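You operate a simulated robot arm through the tools that you are given. There is no shell and no other tool.

The job below is to be done with a simulated robot arm. You get a single attempt, and the scene is never put back.

JOB
Wipe the brown stain out of the steel drawer, push it home and switch the steam box on.
Fine: use the grey felt pad and put it back; switch on last. Where these are worked on the way, their far stop is far enough and under half their travel is too little: steel drawer. What is to be rubbed or washed off counts as gone when no trace of it is left.

It is judged by the outcome, as a careful person would: the job done as asked, and still so three seconds after it is handed in. It fails if anything else is knocked over, pushed out of place, dropped, spilled or broken.

ROBOT AND FRAMES
A 6-joint arm with a four-finger gripper, fixed in place. Base frame: the origin is at the foot of the arm, x ahead of it, y to its left, z up. Lengths are in cm, angles in rad, forces in N, time in s.
With the tool pointing down near the work surface it reaches from about 42 to 92 cm from the base axis. Its first joint turns from -2.897 to 2.897 rad. Payload 3.43 kg.
Tool frame: the origin (TCP) lies between the finger pads and is the grasp point; the fingertips stand 3 cm ahead of it; z points along the fingers, y is the line along which they close. Largest opening 12 cm; the body of the gripper starts 8.5 cm behind the TCP.
Orientation is that of the tool frame in the base frame, as a unit quaternion [x, y, z, w]. With the fingers straight down and closing along the base's y, the tool's x points along the base's -x, its y along +y and its z along -z.

CONTROLS
- The arm moves only by the tool move_arm. Its argument "series" is text: rows parted by semicolons, each of 6 numbers parted by spaces: the shift along the tool's x, y, z in cm, then the turn, a rotation vector about the tool's x, y, z in rad. In form: x y z rx ry rz; .... A call has 1 to 20 rows; each row is the pose to reach, as a shift and turn from the pose commanded when the call began, along the tool's axes at that moment. "claw" is the closure in counts, from 0 (fully open) to 255 (shut), set as the call begins (left out, the last holds). A row lasts 0.2 s, in which the tool goes at most 5 cm and 0.15 rad; a call with a longer step from one row to the next is refused whole, and so is a gripper value outside its range. A pose out of reach is approached as far as the arm can. The call stops where the force on the tool passes 90 N (or 10 N more than at its start, if that is more) or the arm is blocked; 0.2 s more then pass. Each finger halts on what it meets, pressing with about 43 N; the grip force reading is that of the motor and also rises with nothing between the fingers. The clock runs only during rows and for 0.2 s after the last one: add rows that repeat a pose to give the fingers time. The reply holds the time, the measured pose of the TCP, the force on the tool along the base axes, the opening and the grip force, in the units named above and with some noise, with the torque about the TCP (base axes, N m) and any sound that the robot's microphone picked up.
- Cameras (640 x 400 px; columns grow to the right, rows downward): "scene" is fixed at [3.88, -64.47, 141.07]; the picture's right is [0.42, -0.91, 0.00], its down [-0.57, -0.27, -0.78] and it looks along [0.70, 0.33, -0.63] (base axes); focal length 295 px, centre (320, 200). "wrist" rides on the gripper at [7.1, -1.7, -12.1] in the tool frame; the picture's right is [0.23, 0.97, 0.00], its down [-0.81, 0.19, -0.55] and it looks along [-0.54, 0.13, 0.83] (tool axes); focal length 275 px, centre (320, 200). There is no depth. A picture from a camera that has moved, and an enlarged one, comes with that camera's place and axes in the base frame and with its lens. The place of the scene camera against the robot may be out by one fixed shift of up to 1.8 cm in any direction.
- snapshot(camera): a new picture of that camera. The clock stands still meanwhile.
- move_column(by): slides the trunk up (or, below 0, down) by that many cm; the arm rides with it, the base frame stays. It gives what a move gives, with no picture.
- close_up(camera, box): a new picture of the part [left, top, right, bottom] of that camera's present view, enlarged. The clock stands still meanwhile.
- close_job(): hands the job in; it is judged then, once.

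Places have to be worked out from the pictures, the camera data and where the tool is seen. Open the gripper and draw the arm clear of the work before you hand the job in, unless the task says otherwise.

The tools are called after "Call:" by a JSON object that holds its "fn" and its "kwargs". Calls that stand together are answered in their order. move_arm: Moves the arm, as the interface text tells. Its arguments: {"type":"object","properties":{"series":{"type":"string"},"claw":{"type":"number"}},"required":["series"]} The other tools are called the same way: move_column (by) slides the trunk up or down; snapshot (camera) takes a picture; close_up (camera, box) takes an enlarged picture of a part of a camera's view; close_job () hands the job in.

At the start:

```text
t: 0.0
position: [31.36, -38.02, 116.8]
ee_rot: [0.001, 1.0, 0.0, 0.0]
force: [0.5, 0.3, 0.3]
torque: [-0.02, -0.01, 0.01]
finger_gap: 11.97
grasp_force: 0.1
trunk travel left (down, up): [-7.5, 46.5]
```

scene: 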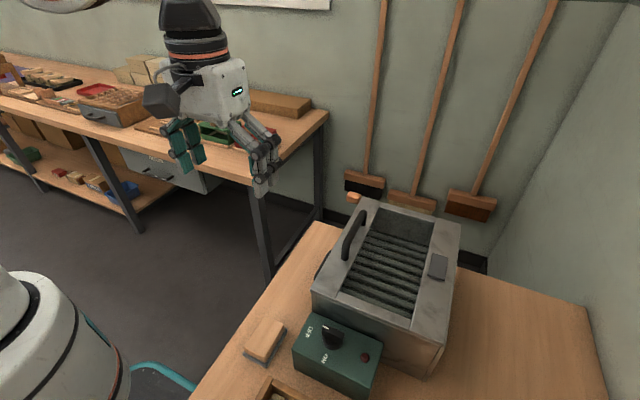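
wrist: 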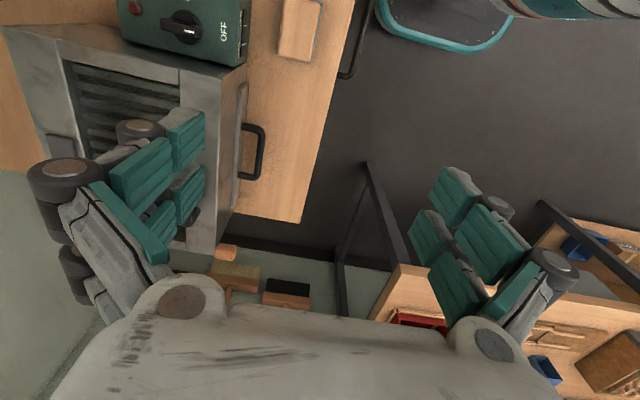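

I start by looking closer at the work area: the steel box with its handle, the green switch box and the pad on the table.

Call:
{"fn": "close_up", "kwargs": {"camera": "scene", "box": [220, 180, 480, 400]}}

Call:
{"fn": "close_up", "kwargs": {"camera": "wrist", "box": [0, 0, 360, 225]}}

Call:
{"fn": "close_up", "kwargs": {"camera": "scene", "box": [0, 40, 330, 246]}}

```text
1.82 times, centred on (350, 290) of scene
camera zoom: at [3.88, -64.47, 141.07], right [0.42, -0.91, 0.0], down [-0.57, -0.27, -0.78], along [0.7, 0.33, -0.63], focal length 536 px, centre (266, 36)
```

zoom: 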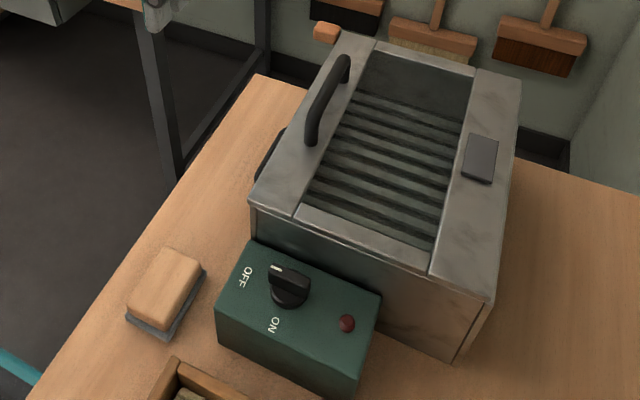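

```text
1.78 times, centred on (180, 112) of wrist
camera zoom: at [24.28, -39.77, 128.95], right [-0.23, 0.97, 0.0], down [0.81, 0.19, 0.55], along [0.54, 0.13, -0.83], focal length 489 px, centre (569, 356)
```

zoom: 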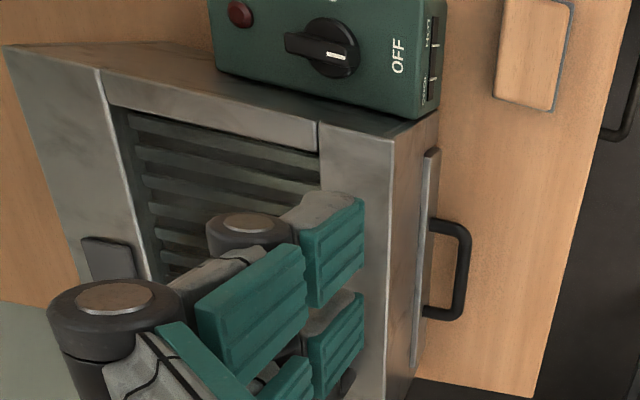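

```text
1.94 times, centred on (165, 143) of scene
camera zoom: at [3.88, -64.47, 141.07], right [0.42, -0.91, 0.0], down [-0.57, -0.27, -0.78], along [0.7, 0.33, -0.63], focal length 572 px, centre (621, 310)
```

zoom: 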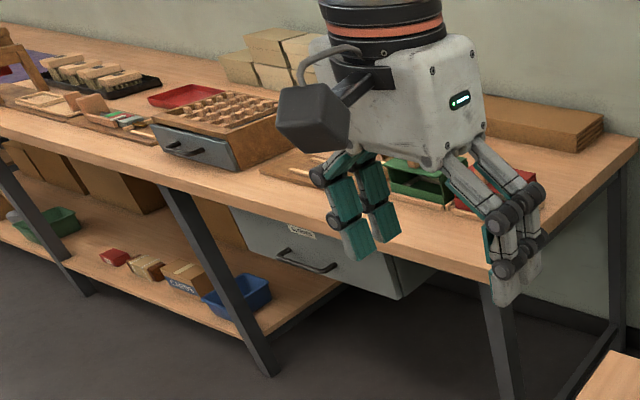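

The steel box's front, with a handle, faces +y. The green switch box is on its near side, and a pad with a grey underside lies on the table. I turn the wrist and move a little to +y to look at the drawer front.

Call:
{"fn": "move_arm", "kwargs": {"series": "-1 2 0 0 0 0.14; -2 4 0 0 0 0.28; -3 6 0 0 0 0.42; -4 8 0 0 0 0.56; -5 10 0 0 0 0.70; -6 12 0 0 0 0.84; -7 14 0 0 0 0.98; -8 16 0 0 0 1.12; -9 17 0 0 0 1.26; -9 18 0 0 0 1.40; -9 18 0 0 0 1.5; -9 18 0 0 0 1.5708", "claw": 0}}

Call:
{"fn": "snapshot", "kwargs": {"camera": "wrist"}}

Call:
{"fn": "snapshot", "kwargs": {"camera": "scene"}}

```text
t: 1.9
position: [44.55, -24.77, 117.12]
ee_rot: [0.539, 0.843, 0.001, 0.0]
force: [0.0, -0.5, 0.0]
torque: [0.03, 0.01, -0.01]
finger_gap: 12.02
grasp_force: 0.1
trunk travel left (down, up): [-7.5, 46.5]
stopped in row 9: the arm was blocked; the commanded pose is now the measured one
```

```text
taken
camera wrist: at [40.02, -19.12, 129.28], right [0.79, 0.62, 0.0], down [0.51, -0.66, 0.55], along [0.34, -0.44, -0.83], focal length 275 px, centre (320, 200)
```

wrist: 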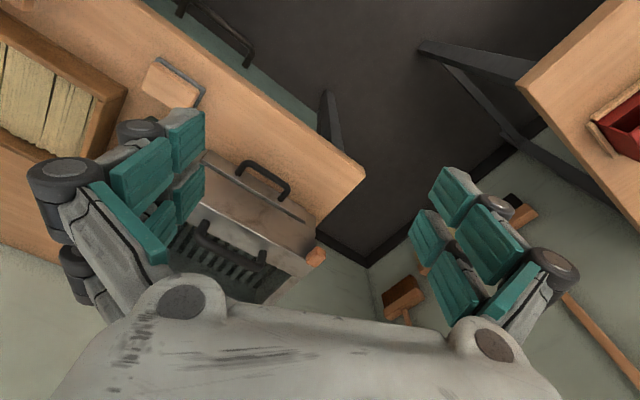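

```text
taken
```

scene: 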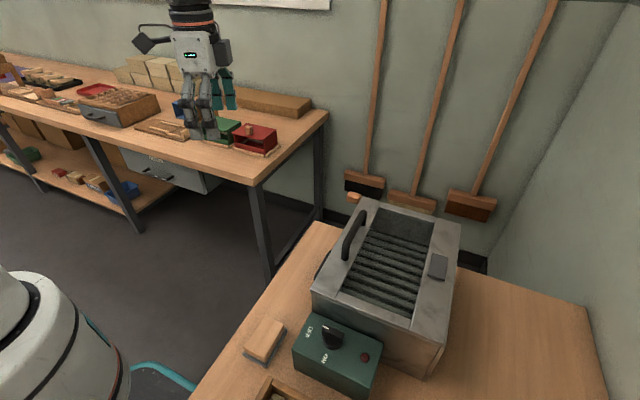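

The arm was blocked by its inner reach limit near 50 cm at this height. I look closer at what is visible of the box's two handles.

Call:
{"fn": "close_up", "kwargs": {"camera": "wrist", "box": [100, 20, 420, 320]}}

Call:
{"fn": "close_up", "kwargs": {"camera": "scene", "box": [290, 180, 480, 300]}}

Call:
{"fn": "close_up", "kwargs": {"camera": "scene", "box": [200, 280, 400, 400]}}

```text
1.33 times, centred on (260, 170) of wrist
camera zoom: at [40.02, -19.12, 129.28], right [0.79, 0.62, 0.0], down [0.51, -0.66, 0.55], along [0.34, -0.44, -0.83], focal length 367 px, centre (400, 240)
```

zoom: 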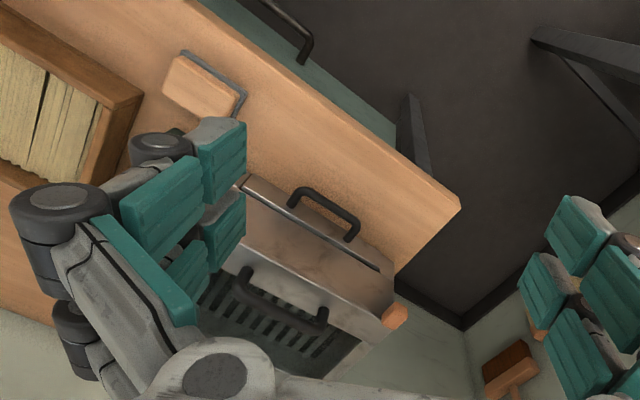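

```text
3.33 times, centred on (385, 240) of scene
camera zoom: at [3.88, -64.47, 141.07], right [0.42, -0.91, 0.0], down [-0.57, -0.27, -0.78], along [0.7, 0.33, -0.63], focal length 983 px, centre (103, 67)
```

zoom: 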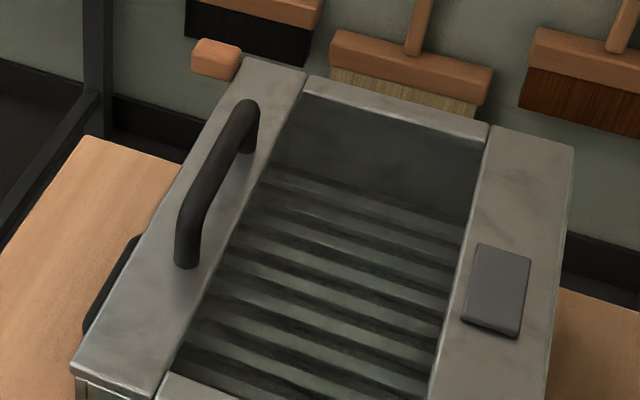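

```text
3.20 times, centred on (300, 340) of scene
camera zoom: at [3.88, -64.47, 141.07], right [0.42, -0.91, 0.0], down [-0.57, -0.27, -0.78], along [0.7, 0.33, -0.63], focal length 944 px, centre (384, -248)
```

zoom: 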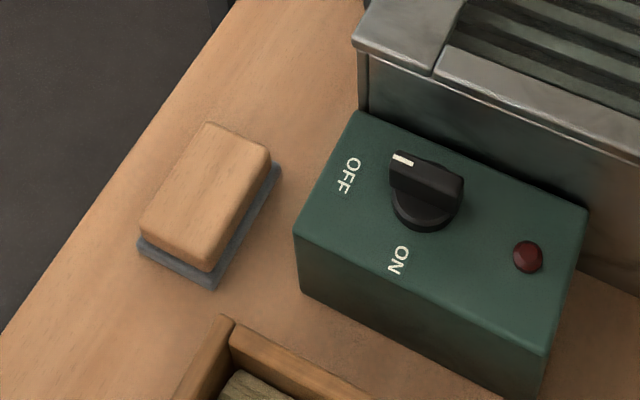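

From the pictures taken so far I place the drawer handle near (47, -47, 80.5), the pad near (26, -42, 81) and the box front near y = -49. I move a little to +x and finish the turn to look straight at the front, including the small orange piece near the top of its far end.

Call:
{"fn": "move_arm", "kwargs": {"series": "0.1 2 0 0 0 0.14; 0.2 4 0 0 0 0.28; 0.24 6.17 0 0 0 0.43; 0.24 6.17 0 0 0 0.43"}}

Call:
{"fn": "snapshot", "kwargs": {"camera": "wrist"}}

```text
t: 2.9
position: [49.8, -21.9, 117.16]
ee_rot: [0.708, 0.706, 0.0, 0.0]
force: [-0.4, -1.2, 0.2]
torque: [0.01, 0.01, 0.04]
finger_gap: 12.01
grasp_force: 0.1
trunk travel left (down, up): [-7.5, 46.5]
```

```text
taken
camera wrist: at [48.16, -14.78, 129.29], right [0.97, 0.23, 0.0], down [0.19, -0.81, 0.55], along [0.13, -0.54, -0.83], focal length 275 px, centre (320, 200)
```

wrist: 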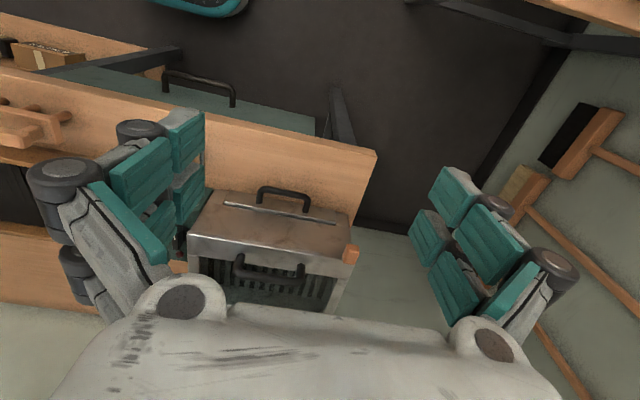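

Call:
{"fn": "close_up", "kwargs": {"camera": "wrist", "box": [160, 60, 400, 320]}}

```text
1.54 times, centred on (280, 190) of wrist
camera zoom: at [48.16, -14.78, 129.29], right [0.97, 0.23, 0.0], down [0.19, -0.81, 0.55], along [0.13, -0.54, -0.83], focal length 424 px, centre (382, 215)
```

zoom: 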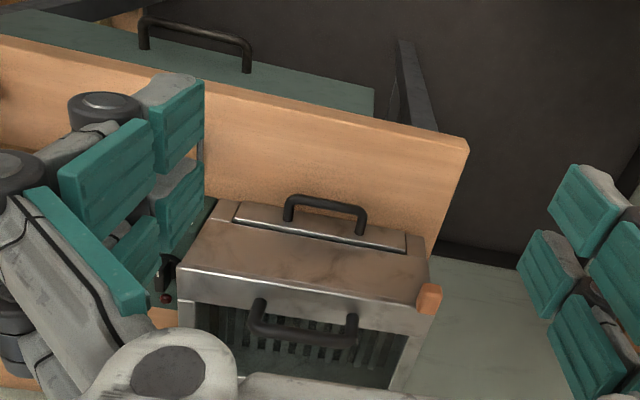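

The front view shows a drawer low in the box front with a black handle, another handle on top, and an orange block at the top far corner. I go lower and tilt the camera to see the front and the orange piece properly.

Call:
{"fn": "move_arm", "kwargs": {"series": "0.5 1.5 4.3 0 -0.1 0; 1 3 8.6 0 -0.2 0; 1.5 4.5 12.9 0 -0.3 0; 1.9 5.2 17.2 0 -0.4 0; 1.9 5.2 17.2 0 -0.4 0"}}

Call:
{"fn": "snapshot", "kwargs": {"camera": "wrist"}}

Call:
{"fn": "close_up", "kwargs": {"camera": "wrist", "box": [100, 80, 420, 320]}}

```text
t: 4.1
position: [54.98, -20.0, 99.75]
ee_rot: [0.693, 0.693, -0.141, 0.141]
force: [0.2, -0.6, 0.0]
torque: [0.0, 0.03, -0.02]
finger_gap: 11.99
grasp_force: 0.2
trunk travel left (down, up): [-7.5, 46.5]
```

```text
taken
camera wrist: at [53.32, -8.8, 108.09], right [0.97, 0.21, -0.09], down [0.19, -0.53, 0.83], along [0.13, -0.82, -0.56], focal length 275 px, centre (320, 200)
```

wrist: 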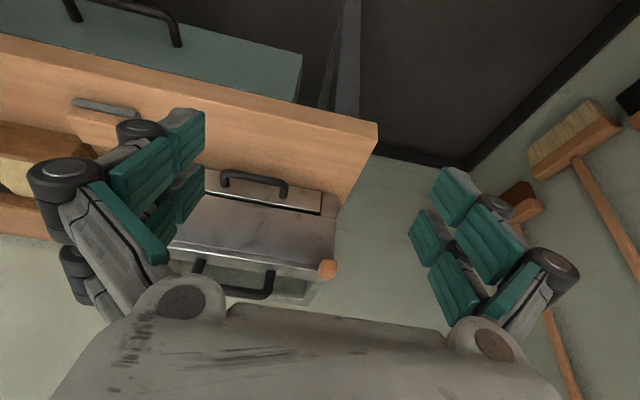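

```text
1.67 times, centred on (260, 200) of wrist
camera zoom: at [53.32, -8.8, 108.09], right [0.97, 0.21, -0.09], down [0.19, -0.53, 0.83], along [0.13, -0.82, -0.56], focal length 459 px, centre (420, 200)
```

zoom: 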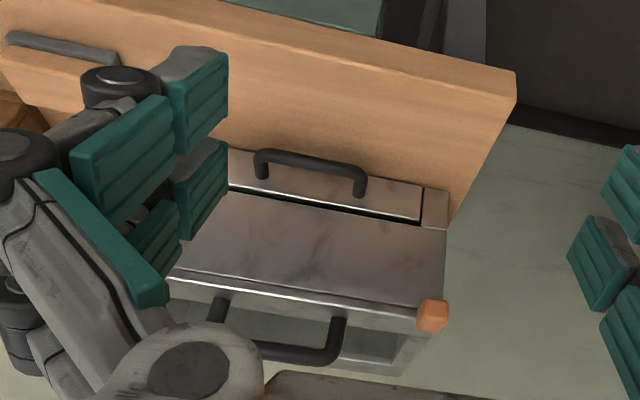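

The drawer front seems to run from about z 78 to 82.5, with its handle bar along x at about x 43 to 53, y -46.7, z 80.4, and the table top near z 78. I come closer, keeping the fingers clear, to measure the handle more exactly.

Call:
{"fn": "move_arm", "kwargs": {"series": "-2.9 -1.7 3.3 0 0 0; -5.8 -3.4 6.7 0 0 0; -8.8 -5.1 10 0 0 0; -11.72 -6.8 13.36 0 0 0; -11.72 -6.8 13.36 0 0 0"}}

Call:
{"fn": "snapshot", "kwargs": {"camera": "wrist"}}

Call:
{"fn": "close_up", "kwargs": {"camera": "wrist", "box": [180, 60, 440, 320]}}

Call:
{"fn": "snapshot", "kwargs": {"camera": "scene"}}

```text
t: 5.3
position: [48.07, -36.07, 92.3]
ee_rot: [0.692, 0.693, -0.141, 0.141]
force: [-0.1, -0.3, -0.2]
torque: [0.01, 0.01, -0.01]
finger_gap: 11.97
grasp_force: 0.1
trunk travel left (down, up): [-7.5, 46.5]
```

```text
taken
camera wrist: at [46.45, -24.85, 100.83], right [0.97, 0.21, -0.09], down [0.19, -0.53, 0.82], along [0.13, -0.82, -0.56], focal length 275 px, centre (320, 200)
```

wrist: 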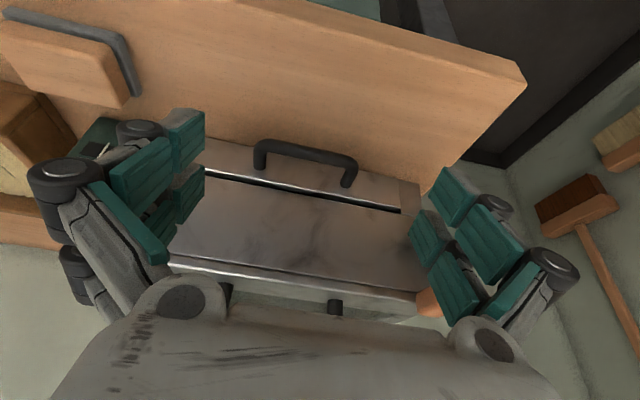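

```text
1.54 times, centred on (310, 190) of wrist
camera zoom: at [46.45, -24.85, 100.83], right [0.97, 0.21, -0.09], down [0.19, -0.53, 0.82], along [0.13, -0.82, -0.56], focal length 424 px, centre (335, 215)
```

zoom: 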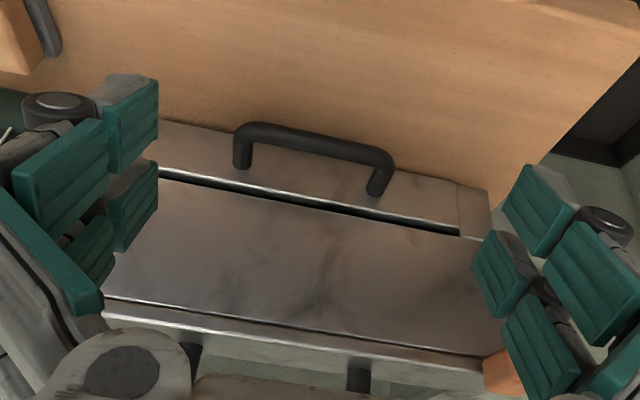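

```text
taken
```

scene: 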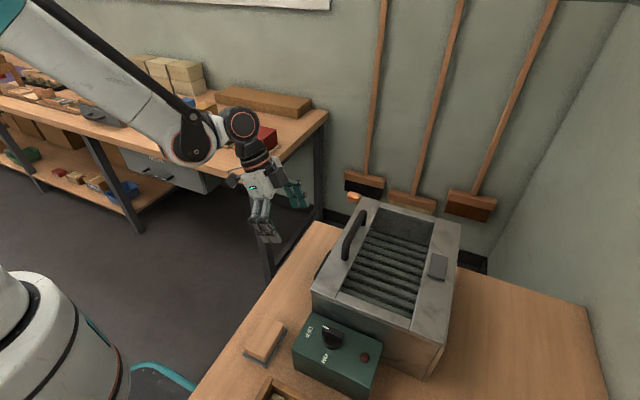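

The handle spans x 42.8 to 53.4, with the bar at about y -47 and z 80.3 and roughly a 3 cm gap behind it. The drawer face is near y -50.8 and the table near z 77.5. I shut the fingers and move to just above that gap, slightly tilted, so I can hook the handle.

Call:
{"fn": "move_arm", "kwargs": {"series": "0 0 0 0 0 0; -2.8 0 2.5 0 0.05 0; -5.6 0 5 0 0.1 0; -8.3 0 7.41 0 0.15 0; -8.3 0 7.41 0 0.15 0", "claw": 255}}

Call:
{"fn": "snapshot", "kwargs": {"camera": "wrist"}}

Call:
{"fn": "close_up", "kwargs": {"camera": "scene", "box": [220, 120, 480, 300]}}

```text
t: 6.5
position: [48.16, -46.39, 88.72]
ee_rot: [0.701, 0.702, -0.087, 0.088]
force: [-1.2, -0.6, -0.4]
torque: [-0.01, 0.0, -0.02]
finger_gap: 0.0
grasp_force: 33.5
trunk travel left (down, up): [-7.5, 46.5]
```

```text
taken
camera wrist: at [46.52, -36.67, 98.73], right [0.97, 0.22, -0.06], down [0.19, -0.65, 0.74], along [0.13, -0.73, -0.67], focal length 275 px, centre (320, 200)
```

wrist: 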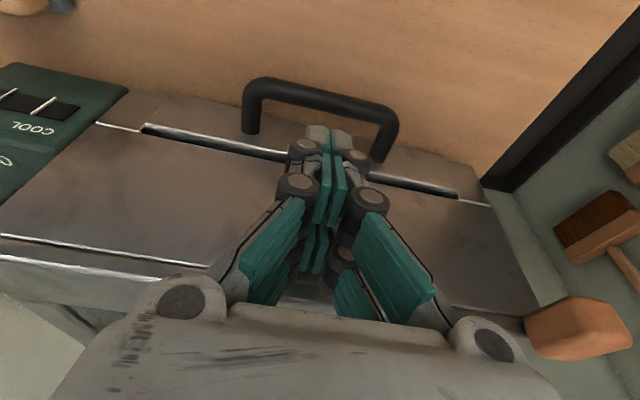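

```text
2.22 times, centred on (350, 210) of scene
camera zoom: at [3.88, -64.47, 141.07], right [0.42, -0.91, 0.0], down [-0.57, -0.27, -0.78], along [0.7, 0.33, -0.63], focal length 655 px, centre (253, 178)
```

zoom: 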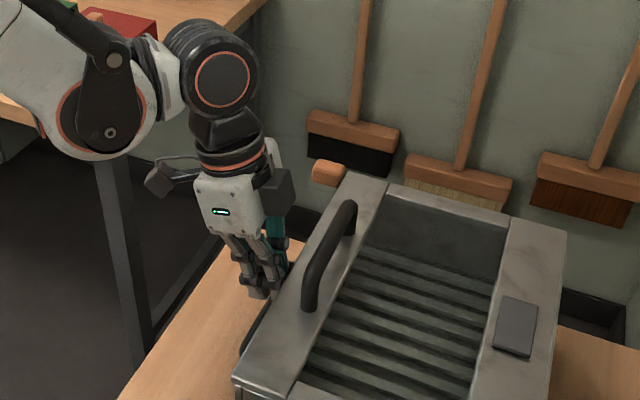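

The newest view puts the bar at y -45.4 to -46.8 and the drawer face near y -50.2, so the gap's middle is about y -48.5. I lower the closed fingertips into it.

Call:
{"fn": "move_arm", "kwargs": {"series": "0.08 0 1.8 0 0 0; 0.15 0 3.5 0 0 0; 0.22 0 5.0 0 0 0; 0.28 0 6.2 0 0 0; 0.31 0 6.9 0 0 0; 0.31 0 6.9 0 0 0"}}

Call:
{"fn": "snapshot", "kwargs": {"camera": "wrist"}}

Call:
{"fn": "close_up", "kwargs": {"camera": "scene", "box": [220, 120, 480, 300]}}

```text
t: 7.3
position: [48.25, -47.0, 84.94]
ee_rot: [0.7, 0.702, -0.091, 0.094]
force: [-6.3, 19.2, 71.0]
torque: [-1.27, 0.08, -0.37]
finger_gap: 0.61
grasp_force: 33.5
trunk travel left (down, up): [-7.5, 46.5]
stopped in row 3: the force on the tool passed its limit at 118 N (the readings are from after the stop); the commanded pose is now the measured one
```

```text
taken
camera wrist: at [46.47, -37.13, 94.9], right [0.97, 0.23, -0.05], down [0.19, -0.64, 0.75], along [0.14, -0.73, -0.66], focal length 275 px, centre (320, 200)
```

wrist: 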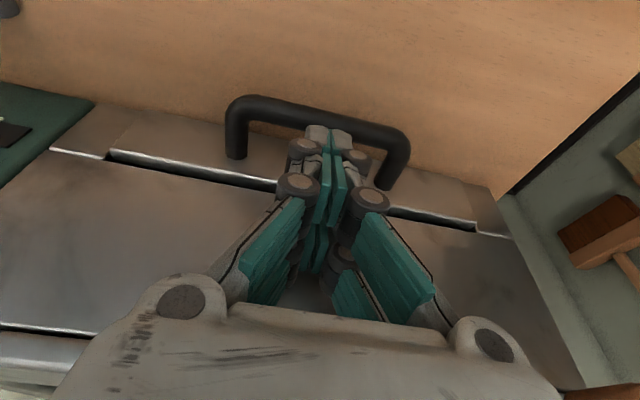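

```text
2.22 times, centred on (350, 210) of scene
camera zoom: at [3.88, -64.47, 141.07], right [0.42, -0.91, 0.0], down [-0.57, -0.27, -0.78], along [0.7, 0.33, -0.63], focal length 655 px, centre (253, 178)
```

zoom: 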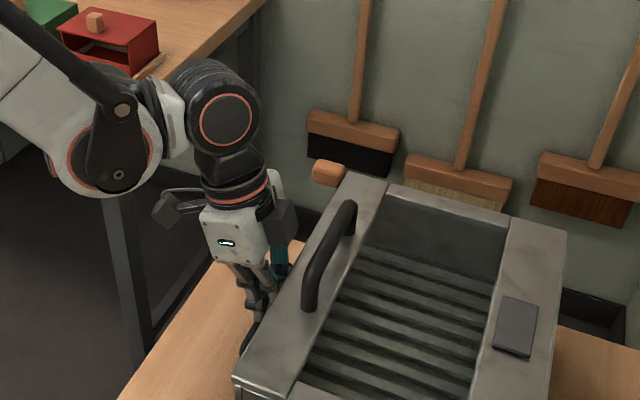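

The tip met something at about z 82, with the reaction directed at the box side. The slot behind the bar is too narrow for the finger's width, so I back off straight and will take the bar between the fingers instead, coming in tilted and closing in the y-z plane.

Call:
{"fn": "move_arm", "kwargs": {"series": "0 0 -3 0 0 0; 1.5 0 -6 0 0.05 0; 4 0 -9 0 0.15 0; 8.0 0 -12.5 0 0.26 0; 8.0 0 -12.5 0 0.26 0"}}

Call:
{"fn": "snapshot", "kwargs": {"camera": "wrist"}}

```text
refused: row 4 steps farther than a row can; nothing moved
```

```text
taken
camera wrist: at [46.47, -37.13, 94.9], right [0.97, 0.23, -0.05], down [0.19, -0.64, 0.75], along [0.14, -0.73, -0.66], focal length 275 px, centre (320, 200)
```

wrist: 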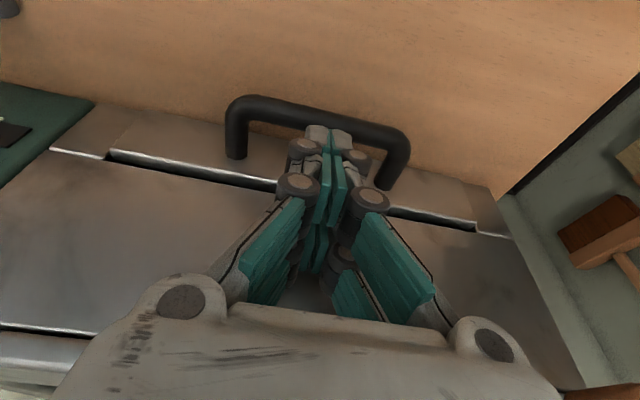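

The call was refused because one step was too long, so nothing moved. I repeat the retreat with smaller steps.

Call:
{"fn": "move_arm", "kwargs": {"series": "0 0 -3 0 0 0; 1.0 0 -6 0 0.05 0; 3.5 0 -8.5 0 0.13 0; 6 0 -10.8 0 0.2 0; 8.0 0 -12.5 0 0.26 0; 8.0 0 -12.5 0 0.26 0"}}

Call:
{"fn": "snapshot", "kwargs": {"camera": "wrist"}}

```text
t: 8.7
position: [48.42, -36.72, 94.58]
ee_rot: [0.706, 0.708, 0.002, 0.0]
force: [-0.9, -0.5, -0.2]
torque: [0.0, 0.0, -0.01]
finger_gap: 0.0
grasp_force: 33.7
trunk travel left (down, up): [-7.5, 46.5]
```

```text
taken
camera wrist: at [46.69, -29.68, 106.79], right [0.97, 0.23, 0.0], down [0.19, -0.81, 0.55], along [0.13, -0.53, -0.83], focal length 275 px, centre (320, 200)
```

wrist: 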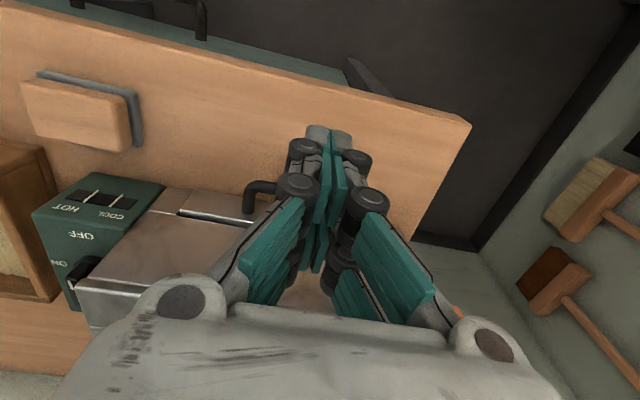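

Clear of the handle now. I turn the wrist back by a quarter turn so the fingers close along y.

Call:
{"fn": "move_arm", "kwargs": {"series": "0 0 0 0 0 -0.143; 0 0 0 0 0 -0.286; 0 0 0 0 0 -0.429; 0 0 0 0 0 -0.572; 0 0 0 0 0 -0.715; 0 0 0 0 0 -0.858; 0 0 0 0 0 -1.001; 0 0 0 0 0 -1.144; 0 0 0 0 0 -1.287; 0 0 0 0 0 -1.43; 0 0 0 0 0 -1.5708; 0 0 0 0 0 -1.5708"}}

Call:
{"fn": "snapshot", "kwargs": {"camera": "wrist"}}

```text
t: 11.3
position: [48.39, -36.65, 94.4]
ee_rot: [-0.003, 1.0, 0.001, 0.002]
force: [-0.1, -0.6, 0.5]
torque: [0.04, -0.04, 0.0]
finger_gap: 0.01
grasp_force: 33.3
trunk travel left (down, up): [-7.5, 46.5]
```

```text
taken
camera wrist: at [41.29, -38.43, 106.55], right [-0.24, 0.97, 0.0], down [0.81, 0.19, 0.56], along [0.54, 0.13, -0.83], focal length 275 px, centre (320, 200)
```

wrist: 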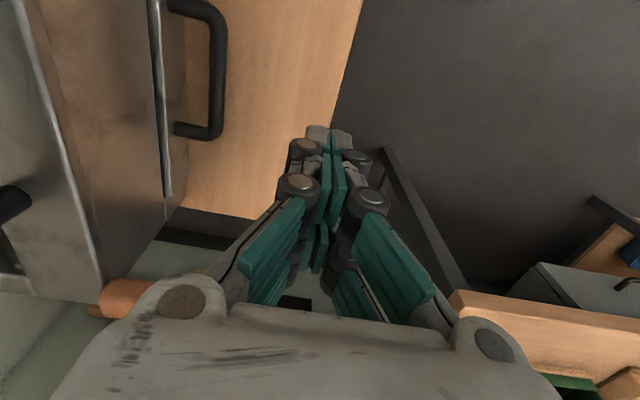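

The side view puts the bar centre near y -46.3, z 79.8 and the drawer face near y -49.9. I tilt by 0.5 rad, set the fingers about 3 cm apart and line up behind the bar along the approach line.

Call:
{"fn": "move_arm", "kwargs": {"series": "0.1 -1.2 1.5 0.125 0 0; 0.15 -2.4 2.9 0.25 0 0; 0.2 -3.6 4.4 0.375 0 0; 0.29 -4.85 5.8 0.5 0 0; 0.29 -4.85 5.8 0.5 0 0", "claw": 190}}

Call:
{"fn": "snapshot", "kwargs": {"camera": "wrist"}}

Call:
{"fn": "close_up", "kwargs": {"camera": "scene", "box": [220, 120, 480, 300]}}

```text
t: 12.5
position: [48.02, -41.36, 88.74]
ee_rot: [-0.001, 0.969, -0.246, 0.002]
force: [-0.4, 0.3, 1.5]
torque: [0.0, -0.02, -0.02]
finger_gap: 3.04
grasp_force: 0.0
trunk travel left (down, up): [-7.5, 46.5]
```

```text
taken
camera wrist: at [40.91, -37.25, 100.25], right [-0.23, 0.85, -0.47], down [0.81, 0.44, 0.4], along [0.54, -0.28, -0.79], focal length 275 px, centre (320, 200)
```

wrist: 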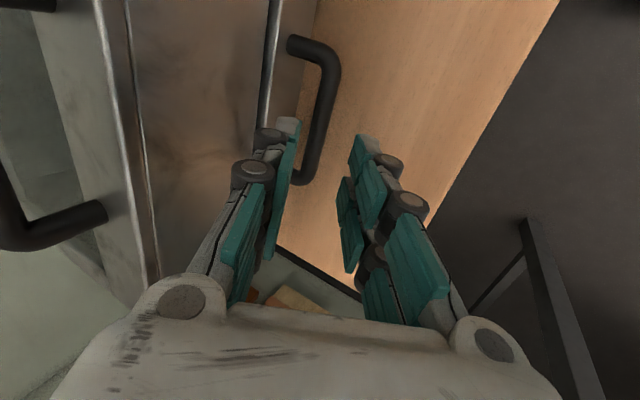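

```text
2.22 times, centred on (350, 210) of scene
camera zoom: at [3.88, -64.47, 141.07], right [0.42, -0.91, 0.0], down [-0.57, -0.27, -0.78], along [0.7, 0.33, -0.63], focal length 655 px, centre (253, 178)
```

zoom: 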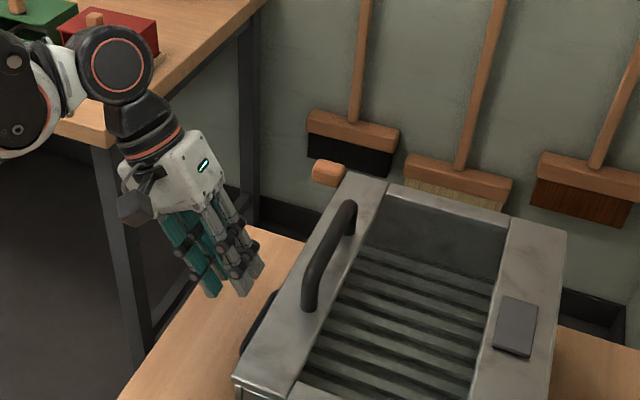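

The bar lies within about 0.3 cm of the tool axis in this view. I advance along the fingers so the bar comes between the tips.

Call:
{"fn": "move_arm", "kwargs": {"series": "0 0.1 2 0 0 0; 0 0.15 4 0 0 0; 0 0.15 5.6 0 0 0; 0 0.15 6.8 0 0 0; 0 0.15 7.8 0 0 0; 0 0.15 7.8 0 0 0"}}

Call:
{"fn": "snapshot", "kwargs": {"camera": "wrist"}}

```text
t: 13.9
position: [48.03, -44.97, 81.68]
ee_rot: [-0.001, 0.969, -0.246, 0.002]
force: [0.5, 1.4, 2.3]
torque: [0.01, 0.04, -0.03]
finger_gap: 3.06
grasp_force: 0.1
trunk travel left (down, up): [-7.5, 46.5]
```

```text
taken
camera wrist: at [40.97, -40.78, 93.27], right [-0.23, 0.85, -0.46], down [0.81, 0.44, 0.4], along [0.54, -0.28, -0.79], focal length 275 px, centre (320, 200)
```

wrist: 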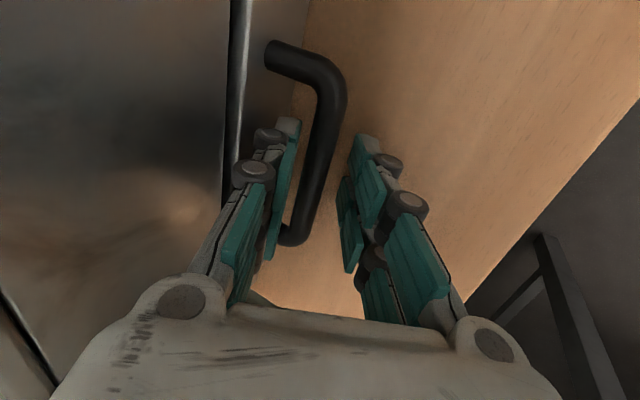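

The bar now sits between the finger pads. I close the gripper on it.

Call:
{"fn": "move_arm", "kwargs": {"series": "0 0 0 0 0 0; 0 0 0 0 0 0; 0 0 0 0 0 0", "claw": 255}}

Call:
{"fn": "close_up", "kwargs": {"camera": "wrist", "box": [200, 20, 440, 320]}}

```text
t: 14.7
position: [48.14, -44.97, 81.83]
ee_rot: [-0.002, 0.969, -0.246, 0.003]
force: [0.5, -1.5, 9.4]
torque: [-0.1, 0.85, 1.04]
finger_gap: 1.31
grasp_force: 44.5
trunk travel left (down, up): [-7.5, 46.5]
```

```text
1.33 times, centred on (320, 170) of wrist
camera zoom: at [40.95, -40.77, 93.3], right [-0.23, 0.85, -0.47], down [0.81, 0.44, 0.4], along [0.54, -0.28, -0.79], focal length 367 px, centre (320, 240)
```

zoom: 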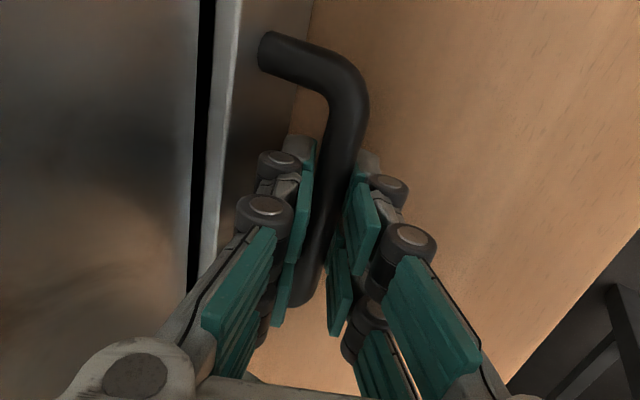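

Gripped on the bar with a 1.3 cm gap. I pull slowly towards +y and watch the force.

Call:
{"fn": "move_arm", "kwargs": {"series": "0 0.44 -0.24 0 0 0; 0 0.88 -0.48 0 0 0; 0 1.76 -0.96 0 0 0; 0 2.63 -1.44 0 0 0; 0 3.51 -1.92 0 0 0; 0 3.51 -1.92 0 0 0"}}

Call:
{"fn": "snapshot", "kwargs": {"camera": "wrist"}}

```text
t: 16.1
position: [48.04, -40.91, 81.79]
ee_rot: [-0.001, 0.969, -0.247, 0.002]
force: [0.2, -0.8, 11.6]
torque: [-0.08, 1.09, 0.88]
finger_gap: 1.29
grasp_force: 45.1
trunk travel left (down, up): [-7.5, 46.5]
```

```text
taken
camera wrist: at [40.95, -36.76, 93.3], right [-0.23, 0.85, -0.47], down [0.81, 0.44, 0.4], along [0.54, -0.28, -0.79], focal length 275 px, centre (320, 200)
```

wrist: 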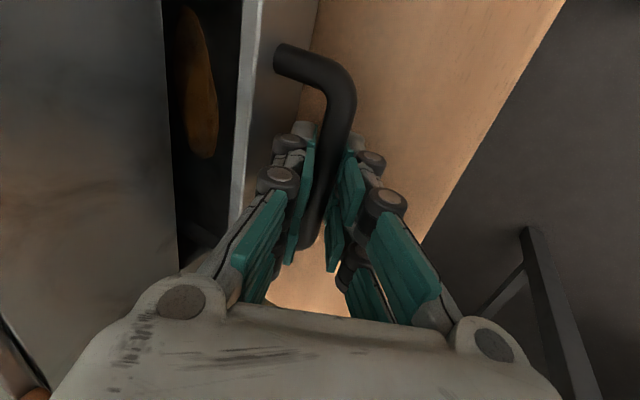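

The drawer slides freely and a brown stain is showing inside it. I keep pulling towards its stop.

Call:
{"fn": "move_arm", "kwargs": {"series": "0 0.88 -0.48 0 0 0; 0 1.76 -0.96 0 0 0; 0 2.63 -1.44 0 0 0; 0 3.51 -1.92 0 0 0; 0 4.39 -2.4 0 0 0; 0 5.27 -2.87 0 0 0; 0 6.15 -3.35 0 0 0; 0 7.02 -3.83 0 0 0; 0 7.02 -3.83 0 0 0"}}

Call:
{"fn": "snapshot", "kwargs": {"camera": "wrist"}}

Call:
{"fn": "snapshot", "kwargs": {"camera": "scene"}}

```text
t: 18.1
position: [48.21, -33.05, 81.75]
ee_rot: [-0.002, 0.969, -0.246, 0.003]
force: [6.5, -1.0, 27.4]
torque: [-0.14, 0.85, 1.1]
finger_gap: 1.28
grasp_force: 44.9
trunk travel left (down, up): [-7.5, 46.5]
```

```text
taken
camera wrist: at [40.93, -28.82, 93.28], right [-0.23, 0.85, -0.47], down [0.81, 0.44, 0.4], along [0.54, -0.28, -0.79], focal length 275 px, centre (320, 200)
```

wrist: 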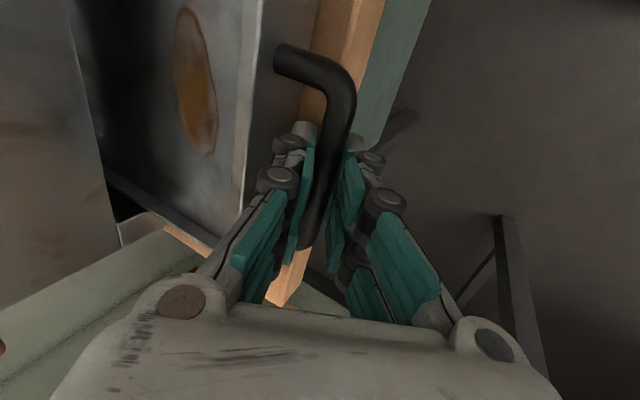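

```text
taken
```

scene: 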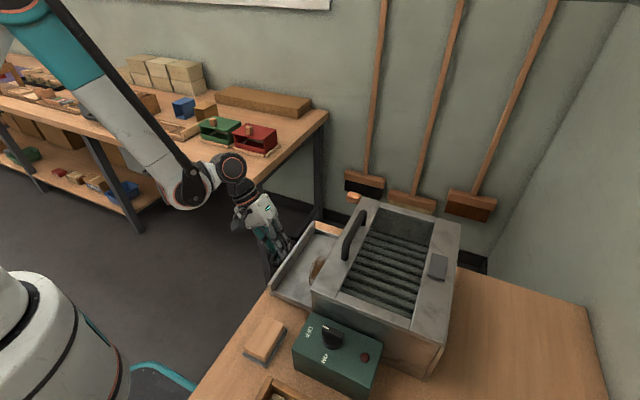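

Open about 12 cm so far, with no stop yet; the stain is an upright brown oval in the view. I keep pulling, with a little lift to relieve the vertical load.

Call:
{"fn": "move_arm", "kwargs": {"series": "0 0.8 -0.65 0 0 0; 0 1.68 -1.1 0 0 0; 0 2.56 -1.6 0 0 0; 0 3.43 -2.05 0 0 0; 0 4.31 -2.53 0 0 0; 0 5.2 -3.0 0 0 0; 0 5.2 -3.0 0 0 0"}}

Call:
{"fn": "snapshot", "kwargs": {"camera": "scene"}}

```text
t: 19.1
position: [48.03, -30.14, 82.07]
ee_rot: [0.0, 0.967, -0.256, 0.0]
force: [0.1, -58.0, 8.7]
torque: [-0.65, 1.42, 0.71]
finger_gap: 1.35
grasp_force: 45.0
trunk travel left (down, up): [-7.5, 46.5]
stopped in row 5: the force on the tool passed its limit at 98 N (the readings are from after the stop); the commanded pose is now the measured one
```

```text
taken
```

scene: 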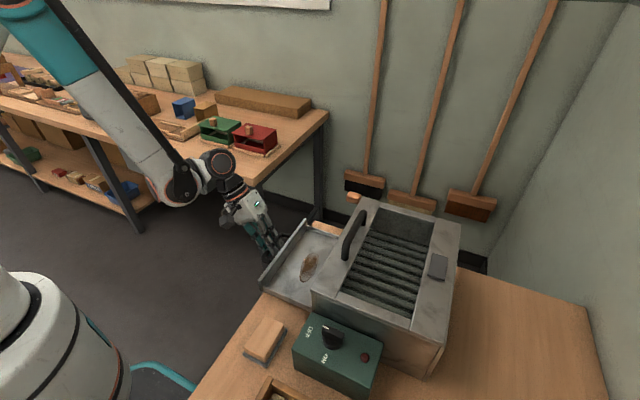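

The drawer has reached its far stop after about 15 cm of travel. I open the fingers a little and retreat along the approach line.

Call:
{"fn": "move_arm", "kwargs": {"series": "0 0 0 0 0 0; 0 0 0 0 0 0; 0 0 -2.5 0 0 0; 0 0 -5 0 0 0; 0 0 -8 0 0 0; 0 0 -11 0 0 0; 0 0 -11 0 0 0", "claw": 185}}

Call:
{"fn": "snapshot", "kwargs": {"camera": "wrist"}}

Call:
{"fn": "close_up", "kwargs": {"camera": "scene", "box": [200, 180, 400, 340]}}

```text
t: 20.8
position: [48.06, -24.15, 91.66]
ee_rot: [-0.001, 0.967, -0.253, 0.002]
force: [0.1, 0.3, 0.2]
torque: [-0.02, 0.02, 0.03]
finger_gap: 3.27
grasp_force: 0.1
trunk travel left (down, up): [-7.5, 46.5]
```

```text
taken
camera wrist: at [40.95, -19.77, 103.12], right [-0.23, 0.85, -0.48], down [0.81, 0.44, 0.39], along [0.54, -0.3, -0.79], focal length 275 px, centre (320, 200)
```

wrist: 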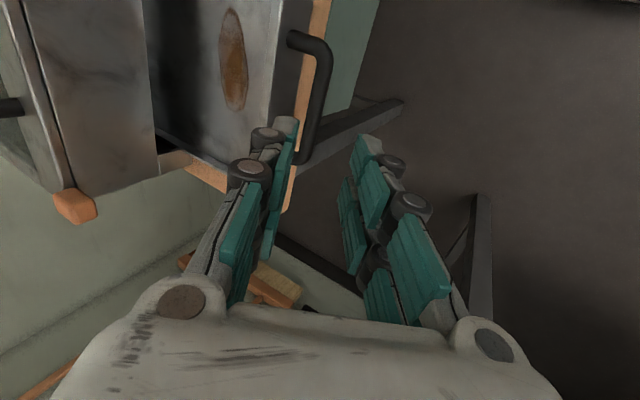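

```text
2.50 times, centred on (300, 260) of scene
camera zoom: at [3.88, -64.47, 141.07], right [0.42, -0.91, 0.0], down [-0.57, -0.27, -0.78], along [0.7, 0.33, -0.63], focal length 737 px, centre (370, 50)
```

zoom: 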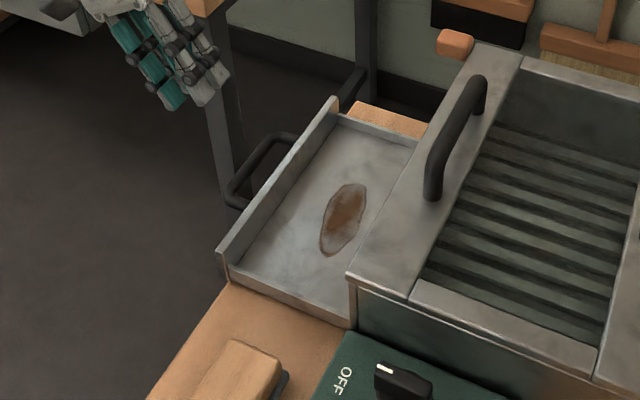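

The drawer is fully open and the oval stain lies on its floor around (47, -42). From the scene picture the pad's wood block spans about x 21 to 29.5 and y -39 to -44.5. I level the tool and go above the pad for a look.

Call:
{"fn": "move_arm", "kwargs": {"series": "2.5 -2 -3 0 0 0; 5 -5.5 -4 -0.13 0 0; 7.5 -9 -4.4 -0.26 0 0; 10 -12 -4.6 -0.39 0 0; 12 -14.5 -4.8 -0.5115 0 0; 14 -16.48 -4.86 -0.5115 0 0; 14 -16.48 -4.86 -0.5115 0 0", "claw": 0}}

Call:
{"fn": "snapshot", "kwargs": {"camera": "wrist"}}

```text
t: 22.4
position: [33.96, -36.24, 104.01]
ee_rot: [-0.001, 1.0, -0.001, 0.001]
force: [0.3, 0.0, -0.2]
torque: [-0.01, -0.04, 0.02]
finger_gap: 11.98
grasp_force: 0.1
trunk travel left (down, up): [-7.5, 46.5]
```

```text
taken
camera wrist: at [26.8, -37.98, 116.26], right [-0.23, 0.97, 0.0], down [0.81, 0.19, 0.56], along [0.54, 0.13, -0.83], focal length 275 px, centre (320, 200)
```

wrist: 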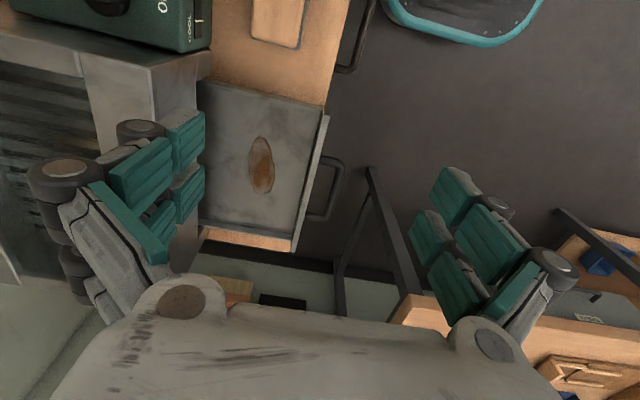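

The stain is well visible here; I take an enlarged view for measuring.

Call:
{"fn": "close_up", "kwargs": {"camera": "wrist", "box": [190, 0, 350, 260]}}

Call:
{"fn": "close_up", "kwargs": {"camera": "wrist", "box": [200, 80, 340, 168]}}

```text
1.54 times, centred on (270, 130) of wrist
camera zoom: at [26.8, -37.98, 116.26], right [-0.23, 0.97, 0.0], down [0.81, 0.19, 0.56], along [0.54, 0.13, -0.83], focal length 424 px, centre (397, 308)
```

zoom: 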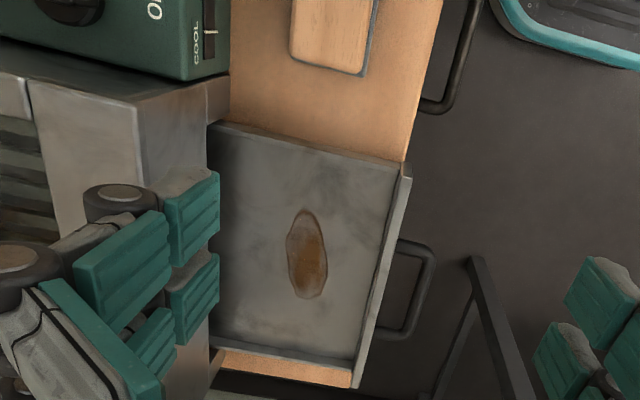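

```text
4.55 times, centred on (270, 124) of wrist
camera zoom: at [26.8, -37.98, 116.26], right [-0.23, 0.97, 0.0], down [0.81, 0.19, 0.56], along [0.54, 0.13, -0.83], focal length 1251 px, centre (547, 546)
```

zoom: 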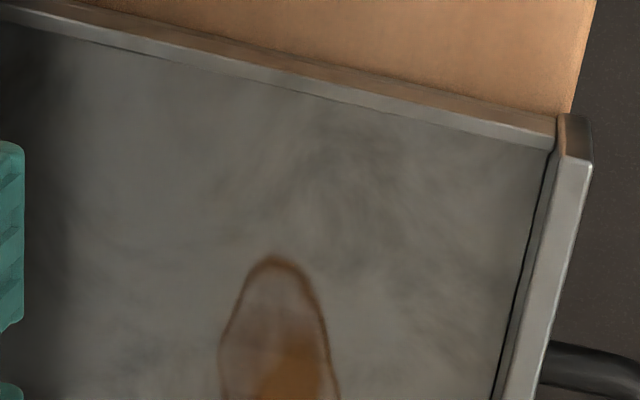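

The stain spans about x 42.7 to 52.3 and y -44.1 to -40.1 on the drawer floor. I turn the wrist a quarter turn, so the gripper body stays slim towards the box, and move above the pad.

Call:
{"fn": "move_arm", "kwargs": {"series": "0.8 -0.5 0.5 0 0 0.143; 1.6 -1 1.0 0 0 0.286; 2.4 -1.6 1.6 0 0 0.429; 3.2 -2.1 2.2 0 0 0.572; 4.0 -2.6 2.8 0 0 0.715; 4.8 -3.1 3.4 0 0 0.858; 5.6 -3.7 4 0 0 1.001; 6.4 -4.2 4.5 0 0 1.144; 7.2 -4.8 5 0 0 1.287; 7.8 -5.3 5.5 0 0 1.43; 8.4 -5.8 6 0 0 1.5708; 8.4 -5.8 6 0 0 1.5708"}}

Call:
{"fn": "snapshot", "kwargs": {"camera": "wrist"}}

```text
t: 24.9
position: [25.62, -41.97, 97.85]
ee_rot: [0.707, 0.708, 0.0, 0.002]
force: [0.0, -0.6, 0.1]
torque: [-0.05, -0.03, -0.02]
finger_gap: 11.99
grasp_force: 0.0
trunk travel left (down, up): [-7.5, 46.5]
```

```text
taken
camera wrist: at [23.91, -34.86, 110.06], right [0.97, 0.23, 0.0], down [0.19, -0.81, 0.55], along [0.13, -0.54, -0.83], focal length 275 px, centre (320, 200)
```

wrist: 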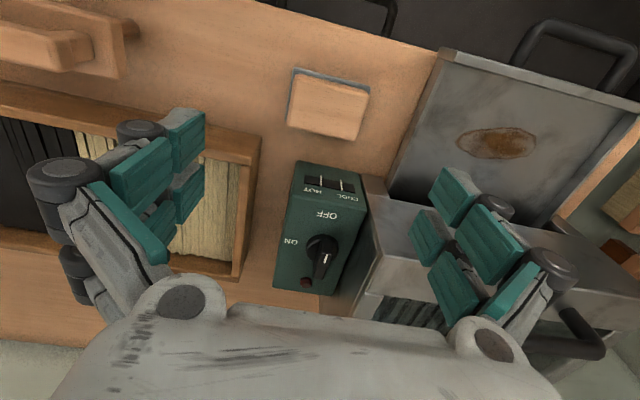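

Call:
{"fn": "close_up", "kwargs": {"camera": "wrist", "box": [200, 40, 440, 190]}}

Call:
{"fn": "close_up", "kwargs": {"camera": "wrist", "box": [240, 150, 400, 310]}}

```text
2.67 times, centred on (320, 115) of wrist
camera zoom: at [23.91, -34.86, 110.06], right [0.97, 0.23, 0.0], down [0.19, -0.81, 0.55], along [0.13, -0.54, -0.83], focal length 734 px, centre (320, 427)
```

zoom: 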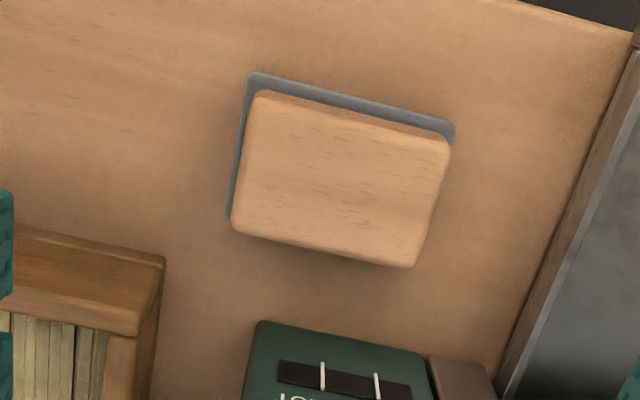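

```text
2.50 times, centred on (320, 230) of wrist
camera zoom: at [23.91, -34.86, 110.06], right [0.97, 0.23, 0.0], down [0.19, -0.81, 0.55], along [0.13, -0.54, -0.83], focal length 688 px, centre (320, 125)
```

zoom: 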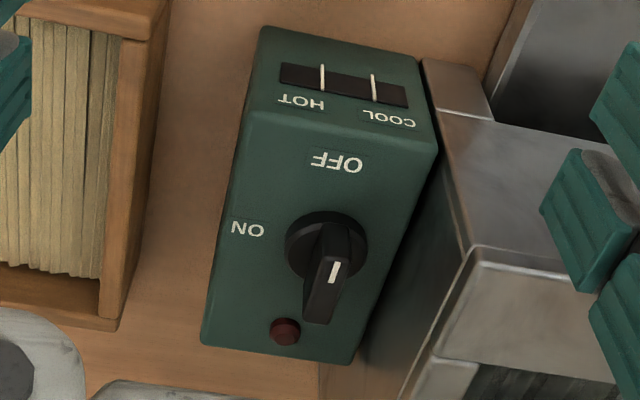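

The pad's wood block spans x 22.8 to 30.1 and y -39.9 to -44.9, with its top near z 81.3. I lower the open fingers around its ends.

Call:
{"fn": "move_arm", "kwargs": {"series": "-0.2 0.4 4 0 0 0; -0.38 0.83 8 0 0 0; -0.38 0.83 11 0 0 0; -0.38 0.83 13.5 0 0 0; -0.38 0.83 15 0 0 0; -0.38 0.83 15 0 0 0", "claw": 0}}

Call:
{"fn": "snapshot", "kwargs": {"camera": "wrist"}}

Call:
{"fn": "close_up", "kwargs": {"camera": "scene", "box": [180, 250, 380, 400]}}

```text
t: 26.4
position: [26.71, -42.42, 82.94]
ee_rot: [0.706, 0.708, 0.0, 0.002]
force: [0.0, -1.1, 0.5]
torque: [-0.02, 0.03, -0.01]
finger_gap: 12.0
grasp_force: 0.0
trunk travel left (down, up): [-7.5, 46.5]
```

```text
taken
camera wrist: at [25.0, -35.29, 95.09], right [0.97, 0.23, 0.0], down [0.19, -0.81, 0.55], along [0.13, -0.54, -0.83], focal length 275 px, centre (320, 200)
```

wrist: 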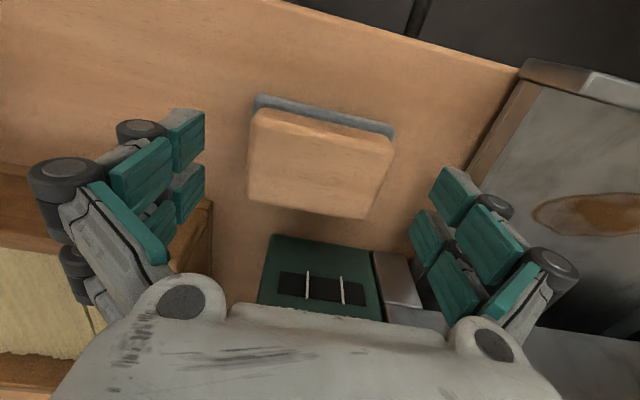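

```text
2.67 times, centred on (280, 325) of scene
camera zoom: at [3.88, -64.47, 141.07], right [0.42, -0.91, 0.0], down [-0.57, -0.27, -0.78], along [0.7, 0.33, -0.63], focal length 786 px, centre (427, -133)
```

zoom: 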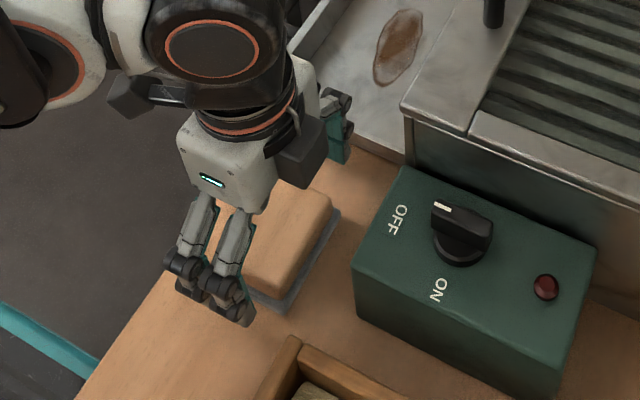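

The pad centre computes to about (26.3, -42.1). I correct by a few millimetres, lower the last bit and close on the wood block.

Call:
{"fn": "move_arm", "kwargs": {"series": "0.15 -0.2 0.6 0 0 0; 0.3 -0.35 1.2 0 0 0; 0.3 -0.35 1.2 0 0 0"}}

Call:
{"fn": "move_arm", "kwargs": {"series": "0 0 0 0 0 0; 0 0 0 0 0 0; 0 0 0 0 0 0; 0 0 0 0 0 0", "claw": 255}}

Call:
{"fn": "snapshot", "kwargs": {"camera": "wrist"}}

```text
t: 27.1
position: [26.19, -42.09, 81.69]
ee_rot: [0.706, 0.708, 0.001, 0.002]
force: [0.2, -0.1, 0.2]
torque: [-0.01, 0.01, -0.01]
finger_gap: 11.98
grasp_force: 0.0
trunk travel left (down, up): [-7.5, 46.5]
```

```text
t: 28.1
position: [26.33, -42.01, 81.88]
ee_rot: [0.706, 0.708, 0.0, 0.002]
force: [0.2, 0.4, 7.8]
torque: [0.0, -0.32, -0.02]
finger_gap: 7.73
grasp_force: 43.1
trunk travel left (down, up): [-7.5, 46.5]
```

```text
taken
camera wrist: at [24.57, -34.91, 93.98], right [0.97, 0.23, 0.0], down [0.19, -0.81, 0.55], along [0.13, -0.54, -0.83], focal length 275 px, centre (320, 200)
```

wrist: 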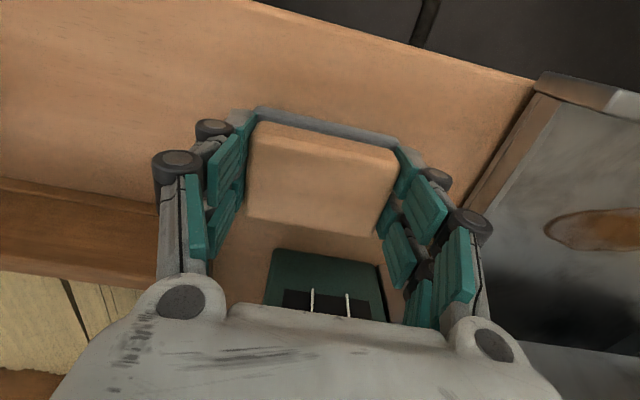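

The pad is held with a 7.7 cm gap, and its rest pose has the TCP at about (26.25, -42.05, 81.8). I lift it straight up and check the grip.

Call:
{"fn": "move_arm", "kwargs": {"series": "0 0 -1 0 0 0; 0 0 -3 0 0 0; 0 0 -5.5 0 0 0; 0 0 -8 0 0 0; 0 0 -10 0 0 0; 0 0 -10 0 0 0"}}

Call:
{"fn": "snapshot", "kwargs": {"camera": "wrist"}}

Call:
{"fn": "close_up", "kwargs": {"camera": "scene", "box": [180, 200, 420, 400]}}

```text
t: 29.6
position: [26.14, -42.09, 91.67]
ee_rot: [0.707, 0.708, 0.001, 0.002]
force: [-0.8, 0.4, -0.7]
torque: [-0.01, -0.01, -0.03]
finger_gap: 7.72
grasp_force: 42.8
trunk travel left (down, up): [-7.5, 46.5]
```

```text
taken
camera wrist: at [24.46, -34.92, 103.8], right [0.97, 0.23, 0.0], down [0.19, -0.81, 0.55], along [0.13, -0.54, -0.83], focal length 275 px, centre (320, 200)
```

wrist: 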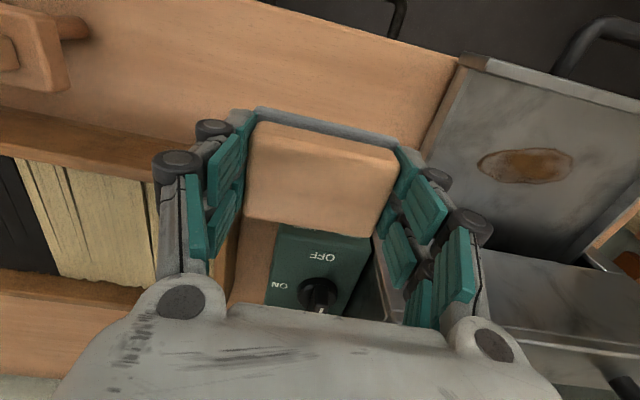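

```text
2.00 times, centred on (300, 300) of scene
camera zoom: at [3.88, -64.47, 141.07], right [0.42, -0.91, 0.0], down [-0.57, -0.27, -0.78], along [0.7, 0.33, -0.63], focal length 590 px, centre (360, 0)
```

zoom: 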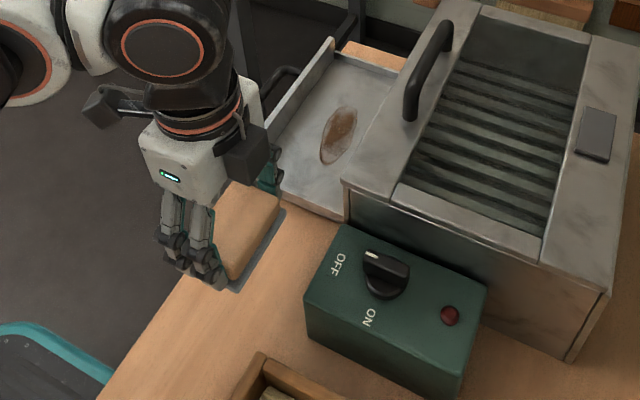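

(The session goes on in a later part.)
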